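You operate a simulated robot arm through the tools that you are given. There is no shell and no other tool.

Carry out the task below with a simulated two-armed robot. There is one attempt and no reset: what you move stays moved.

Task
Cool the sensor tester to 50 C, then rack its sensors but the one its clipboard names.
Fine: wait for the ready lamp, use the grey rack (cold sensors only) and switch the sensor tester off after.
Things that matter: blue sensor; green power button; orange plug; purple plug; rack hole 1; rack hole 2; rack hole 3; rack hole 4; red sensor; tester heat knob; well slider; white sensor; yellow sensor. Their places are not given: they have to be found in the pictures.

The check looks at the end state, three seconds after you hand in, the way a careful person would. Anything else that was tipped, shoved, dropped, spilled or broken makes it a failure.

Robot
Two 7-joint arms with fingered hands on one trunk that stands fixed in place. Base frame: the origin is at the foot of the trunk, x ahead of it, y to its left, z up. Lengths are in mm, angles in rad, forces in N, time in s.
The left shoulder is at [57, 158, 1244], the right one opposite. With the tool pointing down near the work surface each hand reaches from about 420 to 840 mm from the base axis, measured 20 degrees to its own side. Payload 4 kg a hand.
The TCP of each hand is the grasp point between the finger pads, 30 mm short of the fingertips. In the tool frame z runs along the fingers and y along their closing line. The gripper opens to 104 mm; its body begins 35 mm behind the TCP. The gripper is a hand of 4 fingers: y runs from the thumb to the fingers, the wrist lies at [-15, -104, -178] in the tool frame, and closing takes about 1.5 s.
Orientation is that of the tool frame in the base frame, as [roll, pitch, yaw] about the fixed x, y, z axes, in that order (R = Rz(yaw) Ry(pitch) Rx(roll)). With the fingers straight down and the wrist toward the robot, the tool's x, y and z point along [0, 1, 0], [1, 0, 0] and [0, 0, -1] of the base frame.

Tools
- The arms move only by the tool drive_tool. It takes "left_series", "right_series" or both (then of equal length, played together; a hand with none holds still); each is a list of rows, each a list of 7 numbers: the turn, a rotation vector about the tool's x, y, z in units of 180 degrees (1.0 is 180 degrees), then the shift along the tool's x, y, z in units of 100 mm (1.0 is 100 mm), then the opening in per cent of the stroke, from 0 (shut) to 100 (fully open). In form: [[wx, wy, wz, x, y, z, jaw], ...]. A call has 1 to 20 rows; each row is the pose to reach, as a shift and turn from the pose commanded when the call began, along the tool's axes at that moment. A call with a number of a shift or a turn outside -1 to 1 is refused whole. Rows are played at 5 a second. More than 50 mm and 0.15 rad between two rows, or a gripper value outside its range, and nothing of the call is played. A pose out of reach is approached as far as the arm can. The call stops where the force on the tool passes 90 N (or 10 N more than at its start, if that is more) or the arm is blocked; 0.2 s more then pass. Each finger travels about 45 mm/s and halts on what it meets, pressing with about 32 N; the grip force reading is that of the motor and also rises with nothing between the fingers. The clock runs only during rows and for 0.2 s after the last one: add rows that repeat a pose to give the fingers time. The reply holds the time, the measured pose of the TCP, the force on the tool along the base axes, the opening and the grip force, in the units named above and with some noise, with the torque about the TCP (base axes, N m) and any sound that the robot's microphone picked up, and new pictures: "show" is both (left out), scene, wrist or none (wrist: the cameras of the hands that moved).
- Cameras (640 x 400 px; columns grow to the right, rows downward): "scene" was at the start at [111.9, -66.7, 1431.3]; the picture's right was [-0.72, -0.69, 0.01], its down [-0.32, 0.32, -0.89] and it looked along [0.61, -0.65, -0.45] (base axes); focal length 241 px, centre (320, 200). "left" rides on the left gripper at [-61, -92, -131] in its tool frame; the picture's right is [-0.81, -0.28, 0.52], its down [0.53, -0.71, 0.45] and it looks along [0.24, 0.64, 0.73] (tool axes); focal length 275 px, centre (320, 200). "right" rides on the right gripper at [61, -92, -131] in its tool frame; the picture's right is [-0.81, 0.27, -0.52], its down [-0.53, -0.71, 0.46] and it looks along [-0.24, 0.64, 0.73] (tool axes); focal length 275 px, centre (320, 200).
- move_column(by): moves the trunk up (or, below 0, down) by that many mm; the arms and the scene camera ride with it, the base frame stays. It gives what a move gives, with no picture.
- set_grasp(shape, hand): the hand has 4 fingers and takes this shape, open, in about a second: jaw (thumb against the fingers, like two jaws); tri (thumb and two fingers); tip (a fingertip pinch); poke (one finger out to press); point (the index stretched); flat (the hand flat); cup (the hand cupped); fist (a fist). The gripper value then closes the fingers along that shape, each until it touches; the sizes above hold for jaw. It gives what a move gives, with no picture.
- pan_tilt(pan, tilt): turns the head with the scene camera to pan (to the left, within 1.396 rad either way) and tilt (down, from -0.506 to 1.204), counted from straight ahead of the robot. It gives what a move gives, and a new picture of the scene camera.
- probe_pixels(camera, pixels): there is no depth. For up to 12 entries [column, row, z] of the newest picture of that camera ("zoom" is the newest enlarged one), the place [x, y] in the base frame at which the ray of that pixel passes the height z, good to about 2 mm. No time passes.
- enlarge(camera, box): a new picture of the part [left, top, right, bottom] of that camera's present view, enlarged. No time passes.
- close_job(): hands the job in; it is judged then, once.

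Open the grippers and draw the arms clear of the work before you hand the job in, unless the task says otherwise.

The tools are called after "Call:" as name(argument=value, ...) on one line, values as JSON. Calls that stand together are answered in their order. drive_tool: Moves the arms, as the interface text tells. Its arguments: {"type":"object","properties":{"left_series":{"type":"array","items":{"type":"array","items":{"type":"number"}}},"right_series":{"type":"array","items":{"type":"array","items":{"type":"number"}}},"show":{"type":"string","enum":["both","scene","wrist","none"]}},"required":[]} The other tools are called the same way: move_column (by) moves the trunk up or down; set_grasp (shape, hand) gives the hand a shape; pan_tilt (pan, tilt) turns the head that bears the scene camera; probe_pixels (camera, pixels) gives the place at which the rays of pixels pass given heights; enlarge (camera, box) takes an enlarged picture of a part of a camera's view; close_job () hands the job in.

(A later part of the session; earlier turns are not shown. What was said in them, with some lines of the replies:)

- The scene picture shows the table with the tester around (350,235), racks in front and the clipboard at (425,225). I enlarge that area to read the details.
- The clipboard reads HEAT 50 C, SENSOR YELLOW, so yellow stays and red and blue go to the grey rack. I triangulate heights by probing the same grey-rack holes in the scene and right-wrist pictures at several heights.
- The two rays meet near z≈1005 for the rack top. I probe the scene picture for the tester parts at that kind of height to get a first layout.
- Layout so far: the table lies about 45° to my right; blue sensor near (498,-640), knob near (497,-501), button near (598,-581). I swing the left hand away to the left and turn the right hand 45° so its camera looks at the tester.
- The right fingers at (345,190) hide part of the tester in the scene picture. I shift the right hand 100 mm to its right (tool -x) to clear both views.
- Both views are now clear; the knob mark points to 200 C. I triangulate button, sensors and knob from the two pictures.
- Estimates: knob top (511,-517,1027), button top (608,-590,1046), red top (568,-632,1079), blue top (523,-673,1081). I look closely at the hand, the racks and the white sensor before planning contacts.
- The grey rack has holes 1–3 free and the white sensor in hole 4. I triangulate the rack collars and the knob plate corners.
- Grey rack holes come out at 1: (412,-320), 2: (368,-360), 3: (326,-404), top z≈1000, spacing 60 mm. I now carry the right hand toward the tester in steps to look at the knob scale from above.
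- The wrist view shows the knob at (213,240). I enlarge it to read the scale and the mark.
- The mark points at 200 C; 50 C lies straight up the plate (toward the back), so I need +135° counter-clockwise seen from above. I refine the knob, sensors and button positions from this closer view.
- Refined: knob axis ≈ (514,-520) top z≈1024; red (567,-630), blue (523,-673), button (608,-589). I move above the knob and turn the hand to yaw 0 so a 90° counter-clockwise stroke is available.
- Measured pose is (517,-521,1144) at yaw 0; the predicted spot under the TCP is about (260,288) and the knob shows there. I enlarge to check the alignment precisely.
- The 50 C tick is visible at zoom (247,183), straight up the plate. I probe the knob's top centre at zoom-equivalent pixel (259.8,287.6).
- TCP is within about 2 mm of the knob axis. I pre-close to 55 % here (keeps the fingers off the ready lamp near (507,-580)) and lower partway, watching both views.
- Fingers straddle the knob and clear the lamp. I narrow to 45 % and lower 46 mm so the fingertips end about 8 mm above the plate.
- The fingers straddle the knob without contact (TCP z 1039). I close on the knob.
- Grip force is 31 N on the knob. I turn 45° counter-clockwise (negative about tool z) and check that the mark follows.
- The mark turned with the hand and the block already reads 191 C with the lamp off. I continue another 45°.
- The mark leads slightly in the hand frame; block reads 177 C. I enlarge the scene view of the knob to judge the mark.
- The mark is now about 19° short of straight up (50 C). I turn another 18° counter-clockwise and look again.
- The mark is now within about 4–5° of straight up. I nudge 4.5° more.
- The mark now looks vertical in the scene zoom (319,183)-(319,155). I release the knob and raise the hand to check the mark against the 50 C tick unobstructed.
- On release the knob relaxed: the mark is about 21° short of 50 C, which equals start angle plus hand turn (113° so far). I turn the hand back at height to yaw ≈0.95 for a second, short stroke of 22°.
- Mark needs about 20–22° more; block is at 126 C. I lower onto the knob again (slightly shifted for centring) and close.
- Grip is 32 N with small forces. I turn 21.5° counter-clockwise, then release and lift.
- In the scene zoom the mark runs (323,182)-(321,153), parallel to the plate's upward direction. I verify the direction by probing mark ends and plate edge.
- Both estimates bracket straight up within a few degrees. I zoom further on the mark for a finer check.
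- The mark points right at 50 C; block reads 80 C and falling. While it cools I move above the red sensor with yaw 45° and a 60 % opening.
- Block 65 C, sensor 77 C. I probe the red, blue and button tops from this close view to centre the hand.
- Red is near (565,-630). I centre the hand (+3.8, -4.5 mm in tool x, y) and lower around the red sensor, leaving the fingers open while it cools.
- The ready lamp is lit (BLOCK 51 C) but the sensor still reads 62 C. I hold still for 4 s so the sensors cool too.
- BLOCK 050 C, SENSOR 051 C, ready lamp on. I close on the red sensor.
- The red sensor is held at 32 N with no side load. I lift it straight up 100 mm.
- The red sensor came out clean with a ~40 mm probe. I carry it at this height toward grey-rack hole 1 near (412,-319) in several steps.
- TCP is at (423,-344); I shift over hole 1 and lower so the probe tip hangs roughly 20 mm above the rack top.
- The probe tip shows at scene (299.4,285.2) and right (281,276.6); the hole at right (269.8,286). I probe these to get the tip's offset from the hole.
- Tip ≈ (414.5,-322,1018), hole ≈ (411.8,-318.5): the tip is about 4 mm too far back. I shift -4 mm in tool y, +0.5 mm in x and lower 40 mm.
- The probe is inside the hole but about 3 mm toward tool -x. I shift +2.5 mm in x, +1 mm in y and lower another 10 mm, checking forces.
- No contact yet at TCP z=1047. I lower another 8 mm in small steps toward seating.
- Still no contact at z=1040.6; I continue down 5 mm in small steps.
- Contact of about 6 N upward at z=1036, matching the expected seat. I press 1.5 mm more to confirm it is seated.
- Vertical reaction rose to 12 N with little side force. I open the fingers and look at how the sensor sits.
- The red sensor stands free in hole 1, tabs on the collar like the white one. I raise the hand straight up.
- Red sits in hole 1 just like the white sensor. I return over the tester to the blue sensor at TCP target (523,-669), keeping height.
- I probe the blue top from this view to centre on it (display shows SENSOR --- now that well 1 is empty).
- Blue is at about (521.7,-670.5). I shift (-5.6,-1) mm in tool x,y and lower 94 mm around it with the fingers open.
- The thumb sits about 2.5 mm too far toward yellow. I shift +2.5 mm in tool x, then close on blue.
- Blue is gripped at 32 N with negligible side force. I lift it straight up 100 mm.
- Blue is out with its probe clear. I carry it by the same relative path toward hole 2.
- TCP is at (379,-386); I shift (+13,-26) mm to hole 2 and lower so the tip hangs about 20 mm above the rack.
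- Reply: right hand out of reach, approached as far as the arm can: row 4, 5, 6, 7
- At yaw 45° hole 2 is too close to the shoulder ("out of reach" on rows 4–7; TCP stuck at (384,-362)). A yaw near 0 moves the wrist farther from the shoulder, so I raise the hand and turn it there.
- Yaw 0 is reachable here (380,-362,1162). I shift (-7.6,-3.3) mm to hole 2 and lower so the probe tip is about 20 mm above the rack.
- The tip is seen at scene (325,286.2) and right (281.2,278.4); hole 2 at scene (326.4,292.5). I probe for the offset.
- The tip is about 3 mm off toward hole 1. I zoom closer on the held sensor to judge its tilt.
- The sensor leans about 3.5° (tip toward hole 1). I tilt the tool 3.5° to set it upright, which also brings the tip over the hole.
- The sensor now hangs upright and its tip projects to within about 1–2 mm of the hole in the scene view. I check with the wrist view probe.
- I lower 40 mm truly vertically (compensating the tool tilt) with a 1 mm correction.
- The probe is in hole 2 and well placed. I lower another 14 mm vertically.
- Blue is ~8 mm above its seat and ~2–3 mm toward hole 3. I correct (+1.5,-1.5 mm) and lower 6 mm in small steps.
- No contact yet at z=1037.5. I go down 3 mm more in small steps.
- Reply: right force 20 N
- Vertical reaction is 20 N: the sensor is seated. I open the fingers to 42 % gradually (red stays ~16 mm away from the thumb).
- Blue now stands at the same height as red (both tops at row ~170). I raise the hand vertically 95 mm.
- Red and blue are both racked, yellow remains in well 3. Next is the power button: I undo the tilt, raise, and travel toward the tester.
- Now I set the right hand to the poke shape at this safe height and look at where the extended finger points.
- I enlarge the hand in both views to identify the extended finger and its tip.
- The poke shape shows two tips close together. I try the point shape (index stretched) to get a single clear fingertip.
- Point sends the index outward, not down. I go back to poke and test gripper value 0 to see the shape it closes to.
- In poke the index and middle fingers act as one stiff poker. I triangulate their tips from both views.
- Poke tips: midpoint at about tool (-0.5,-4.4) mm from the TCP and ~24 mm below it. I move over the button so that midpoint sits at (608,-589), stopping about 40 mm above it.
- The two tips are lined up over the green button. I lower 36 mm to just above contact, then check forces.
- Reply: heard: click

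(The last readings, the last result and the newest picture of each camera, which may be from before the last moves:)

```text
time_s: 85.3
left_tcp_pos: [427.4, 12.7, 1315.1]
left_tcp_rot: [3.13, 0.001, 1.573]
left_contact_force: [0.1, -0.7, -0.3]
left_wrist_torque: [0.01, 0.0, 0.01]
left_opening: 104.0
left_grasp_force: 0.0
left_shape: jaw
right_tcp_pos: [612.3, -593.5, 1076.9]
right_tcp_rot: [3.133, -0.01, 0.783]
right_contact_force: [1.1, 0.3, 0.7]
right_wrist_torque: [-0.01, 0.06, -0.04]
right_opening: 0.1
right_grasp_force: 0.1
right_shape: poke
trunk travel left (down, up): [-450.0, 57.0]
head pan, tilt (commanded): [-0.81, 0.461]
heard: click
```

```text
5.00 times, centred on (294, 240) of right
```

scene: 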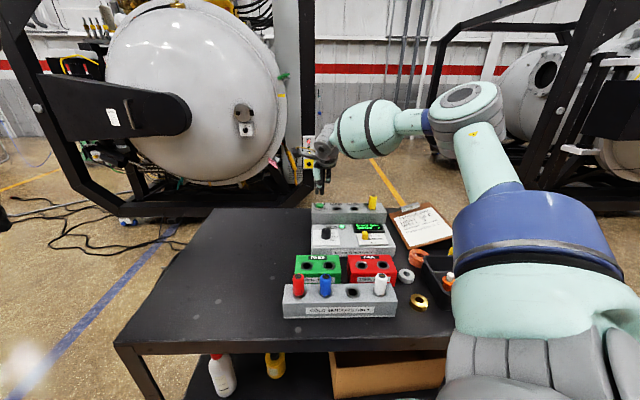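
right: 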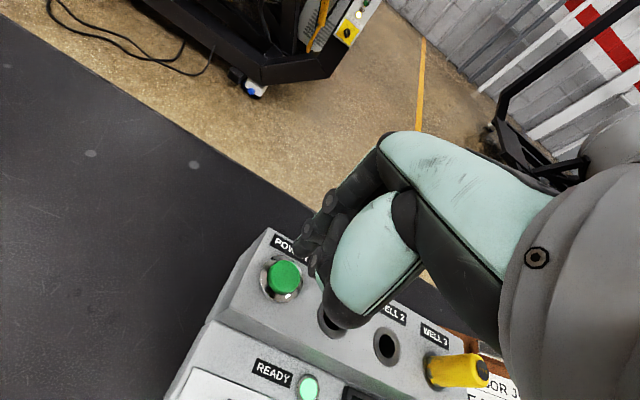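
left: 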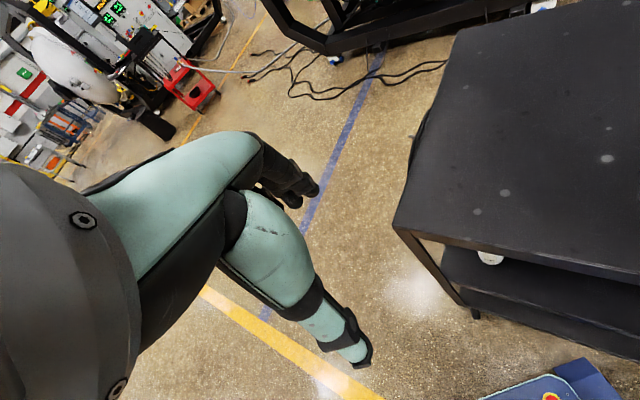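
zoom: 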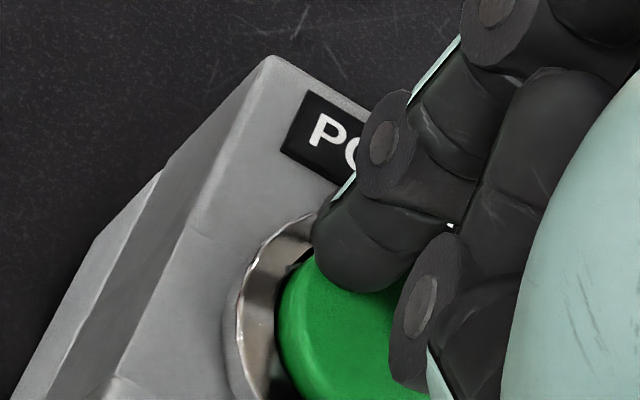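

A click was heard, and the display and ready lamp are dark: the tester is off. I lift the hand straight up.

Call:
drive_tool(right_series=[[0, 0, 0, 0, 0, -0.15, 0], [0, 0, 0, 0, 0, -0.35, 0], [0, 0, 0, 0, 0, -0.6, 0], [0, 0, 0, 0, 0, -0.85, 0], [0, 0, 0, 0, 0, -1.0, 0]], show="both")

Call:
enlarge(camera="scene", box=[290, 185, 410, 260])

```text
time_s: 86.5
left_tcp_pos: [429.4, 13.1, 1315.3]
left_tcp_rot: [3.129, 0.002, 1.573]
left_contact_force: [0.1, -0.7, 0.5]
left_wrist_torque: [0.01, -0.02, -0.02]
left_opening: 103.8
left_grasp_force: 0.1
left_shape: jaw
right_tcp_pos: [612.2, -594.5, 1177.3]
right_tcp_rot: [3.132, -0.009, 0.785]
right_contact_force: [0.0, 0.7, -0.2]
right_wrist_torque: [-0.01, 0.0, -0.02]
right_opening: 0.0
right_grasp_force: 0.1
right_shape: poke
trunk travel left (down, up): [-450.0, 57.0]
head pan, tilt (commanded): [-0.81, 0.461]
```

scene: 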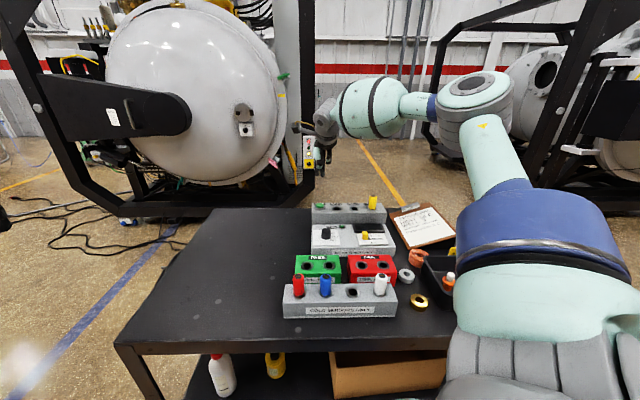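
right: 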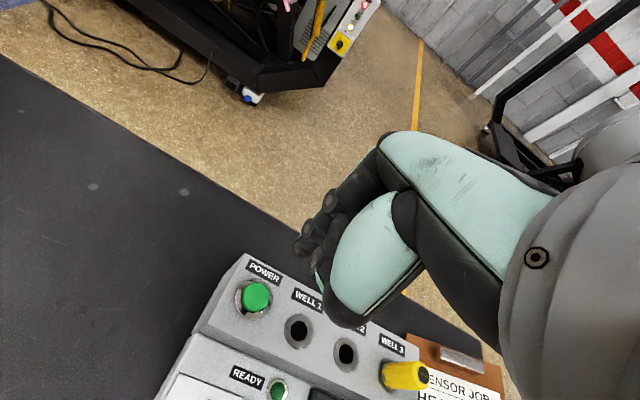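

```text
5.33 times, centred on (350, 222) of scene
```

zoom: 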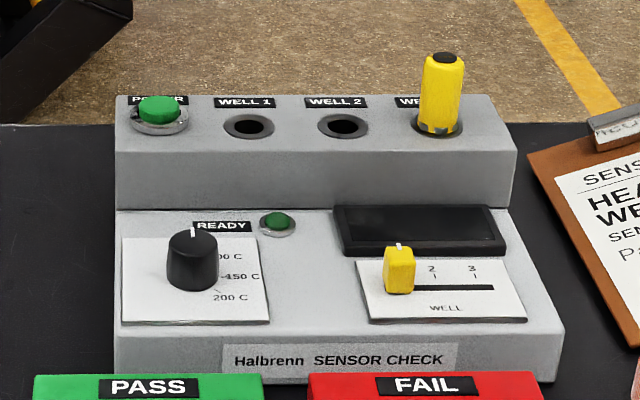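

The tester is off, the knob mark stays at 50 C, and yellow is in well 3. I raise further, open the hand to jaw and withdraw toward the start pose.

Call:
drive_tool(right_series=[[0, 0, 0, 0, 0, -0.3, 0], [0, 0, 0, 0, 0, -0.6, 0], [0, 0, 0, 0, -0.2, -0.9, 0], [0, 0, 0, 0, -0.5, -1.0, 0]], show="none")

Call:
set_grasp(hand="right", shape="jaw")

Call:
drive_tool(right_series=[[0, 0, 0, 0, -0.3, 0, 100], [0, 0, 0, 0, -0.6, 0, 100], [0, 0, 0, 0, -0.9, -0.1, 100]], show="none")

Call:
drive_tool(right_series=[[0, 0, 0, 0, -0.3, 0, 100], [0, 0, 0, 0, -0.6, -0.1, 100], [0, 0, 0, 0, -0.9, -0.2, 100]], show="none")

Call:
drive_tool(right_series=[[0, 0, 0, -0.2, -0.2, 0, 100], [0, 0, 0, -0.45, -0.4, 0, 100], [0, 0, 0, -0.7, -0.6, 0, 100], [0, 0, 0, -0.9, -0.8, 0, 100], [0, 0, 0, -0.9, -0.8, 0, 100]], show="both")

```text
time_s: 87.5
left_tcp_pos: [427.6, 12.8, 1315.3]
left_tcp_rot: [3.128, 0.001, 1.572]
left_contact_force: [-1.0, 0.1, 0.0]
left_wrist_torque: [0.03, 0.0, 0.03]
left_opening: 104.2
left_grasp_force: 0.0
left_shape: jaw
right_tcp_pos: [572.2, -558.4, 1276.7]
right_tcp_rot: [3.131, -0.01, 0.783]
right_contact_force: [0.0, -0.4, -0.3]
right_wrist_torque: [0.0, 0.02, -0.02]
right_opening: 0.0
right_grasp_force: 0.1
right_shape: poke
trunk travel left (down, up): [-450.0, 57.0]
head pan, tilt (commanded): [-0.81, 0.461]
```

```text
time_s: 88.4
left_tcp_pos: [428.8, 11.6, 1313.8]
left_tcp_rot: [3.129, 0.0, 1.574]
left_contact_force: [0.1, 0.0, 0.7]
left_wrist_torque: [-0.01, -0.05, 0.01]
left_opening: 103.9
left_grasp_force: 0.0
left_shape: jaw
right_tcp_pos: [575.0, -559.8, 1275.0]
right_tcp_rot: [3.133, -0.008, 0.781]
right_contact_force: [0.0, -0.7, 0.1]
right_wrist_torque: [0.01, 0.03, -0.01]
right_opening: 104.2
right_grasp_force: 0.1
right_shape: jaw
trunk travel left (down, up): [-450.0, 57.0]
head pan, tilt (commanded): [-0.81, 0.461]
```

```text
time_s: 89.2
left_tcp_pos: [427.6, 13.1, 1315.2]
left_tcp_rot: [3.13, 0.0, 1.572]
left_contact_force: [0.2, 0.6, 0.4]
left_wrist_torque: [0.02, 0.0, 0.05]
left_opening: 103.9
left_grasp_force: 0.0
left_shape: jaw
right_tcp_pos: [509.4, -493.3, 1284.4]
right_tcp_rot: [3.134, -0.008, 0.783]
right_contact_force: [0.0, -0.1, -0.2]
right_wrist_torque: [0.0, -0.01, 0.04]
right_opening: 103.9
right_grasp_force: 0.2
right_shape: jaw
trunk travel left (down, up): [-450.0, 57.0]
head pan, tilt (commanded): [-0.81, 0.461]
```

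```text
time_s: 90.0
left_tcp_pos: [428.3, 13.1, 1315.8]
left_tcp_rot: [3.13, -0.001, 1.572]
left_contact_force: [0.1, 0.0, -0.4]
left_wrist_torque: [0.01, 0.0, -0.01]
left_opening: 103.7
left_grasp_force: 0.1
left_shape: jaw
right_tcp_pos: [444.3, -424.5, 1304.5]
right_tcp_rot: [3.131, -0.008, 0.782]
right_contact_force: [-0.1, 0.3, 0.6]
right_wrist_torque: [-0.01, 0.01, 0.0]
right_opening: 104.0
right_grasp_force: 0.0
right_shape: jaw
trunk travel left (down, up): [-450.0, 57.0]
head pan, tilt (commanded): [-0.81, 0.461]
```

```text
time_s: 91.2
left_tcp_pos: [428.5, 12.5, 1314.7]
left_tcp_rot: [3.129, -0.001, 1.572]
left_contact_force: [0.0, -0.1, 0.0]
left_wrist_torque: [-0.01, -0.02, -0.02]
left_opening: 103.9
left_grasp_force: 0.0
left_shape: jaw
right_tcp_pos: [327.9, -434.2, 1301.5]
right_tcp_rot: [3.133, -0.006, 0.783]
right_contact_force: [-0.8, 0.3, 0.3]
right_wrist_torque: [-0.01, 0.0, -0.01]
right_opening: 104.0
right_grasp_force: 0.0
right_shape: jaw
trunk travel left (down, up): [-450.0, 57.0]
head pan, tilt (commanded): [-0.81, 0.461]
```

scene: 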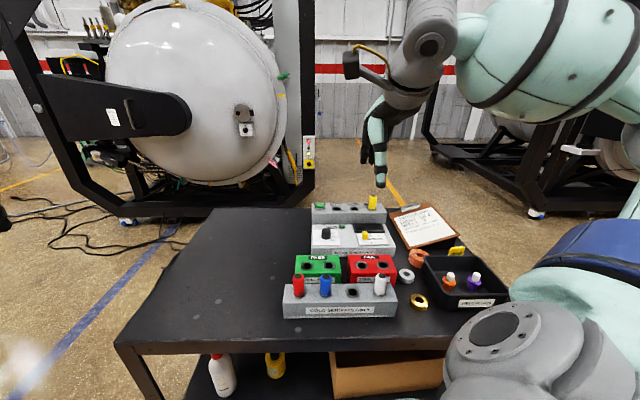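
right: 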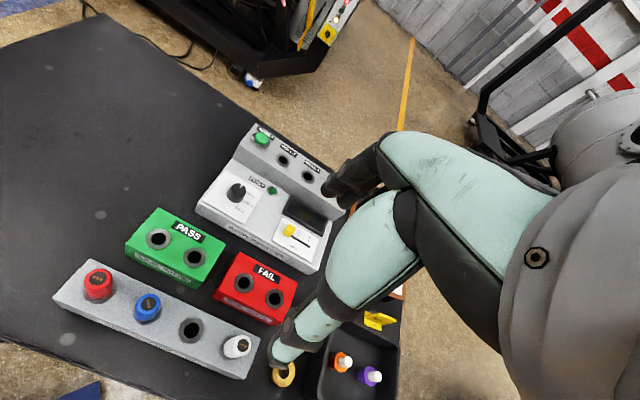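

Both hands are open and clear. I take a last enlarged look at the racks and tester before handing in.

Call:
enlarge(camera="scene", box=[275, 250, 405, 331])

Call:
enlarge(camera="scene", box=[300, 185, 400, 247])

Call:
enlarge(camera="right", box=[180, 110, 340, 270])

```text
4.92 times, centred on (340, 290) of scene
```

zoom: 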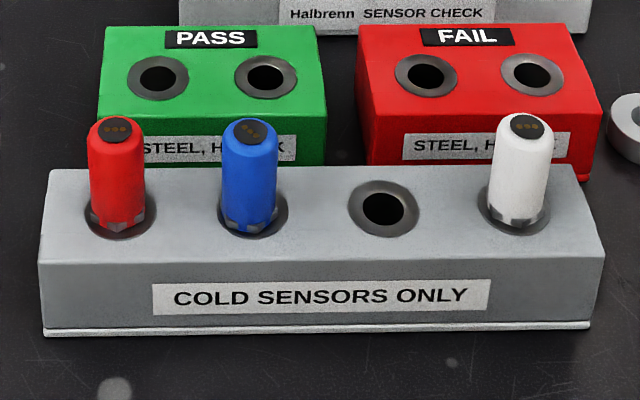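

```text
6.40 times, centred on (350, 216) of scene
```

zoom: 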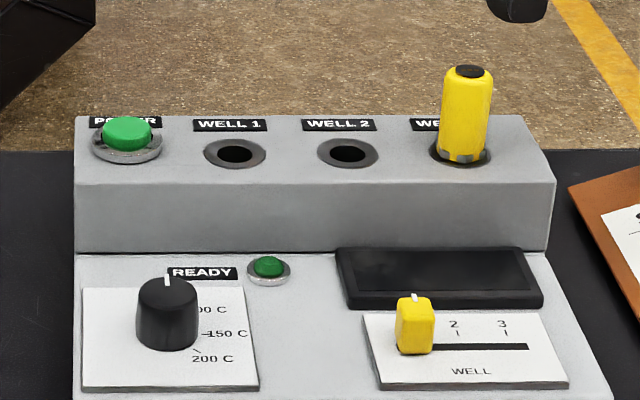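

```text
2.50 times, centred on (260, 190) of right
```

zoom: 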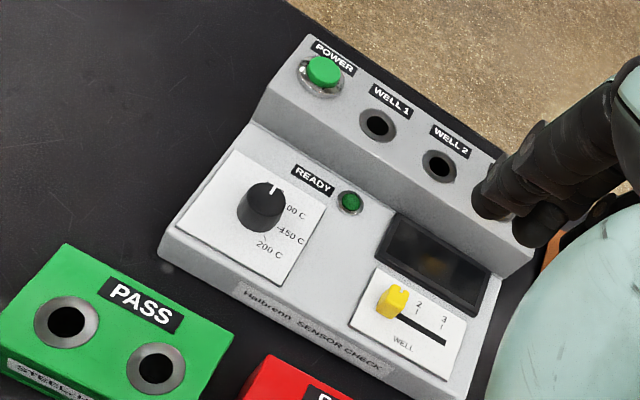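

The pictures show red and blue seated in the grey rack beside white. Yellow is in well 3, the knob is at 50 C, the tester is off and nothing else has moved, so I hand in the job.

Call:
close_job()

```text
The job is handed in.
```

The job is handed in. The sensor tester cooled to 50 C with its ready lamp lit. I then put the red and blue sensors in the grey rack and switched the tester off.

- **Cooling:** I turned the heat knob to 50 C. Before I touched a sensor, the display showed BLOCK 050 C and SENSOR 051 C. The SENSOR reading was for well 1 (red) only. I didn't check blue separately.
- **Racking:** Red is in hole 1 and blue is in hole 2. Both sit as deep as the white sensor, which was already in hole 4.
- **Left in place:** Yellow, the sensor the clipboard names, is still in well 3. I did not touch the well slider, the orange and purple plugs or the other racks.
- **Power:** Pressing the green button gave a click, and the display and ready lamp went dark.

Both hands are open and raised clear of the work. The last pictures show nothing tipped, shoved or dropped.
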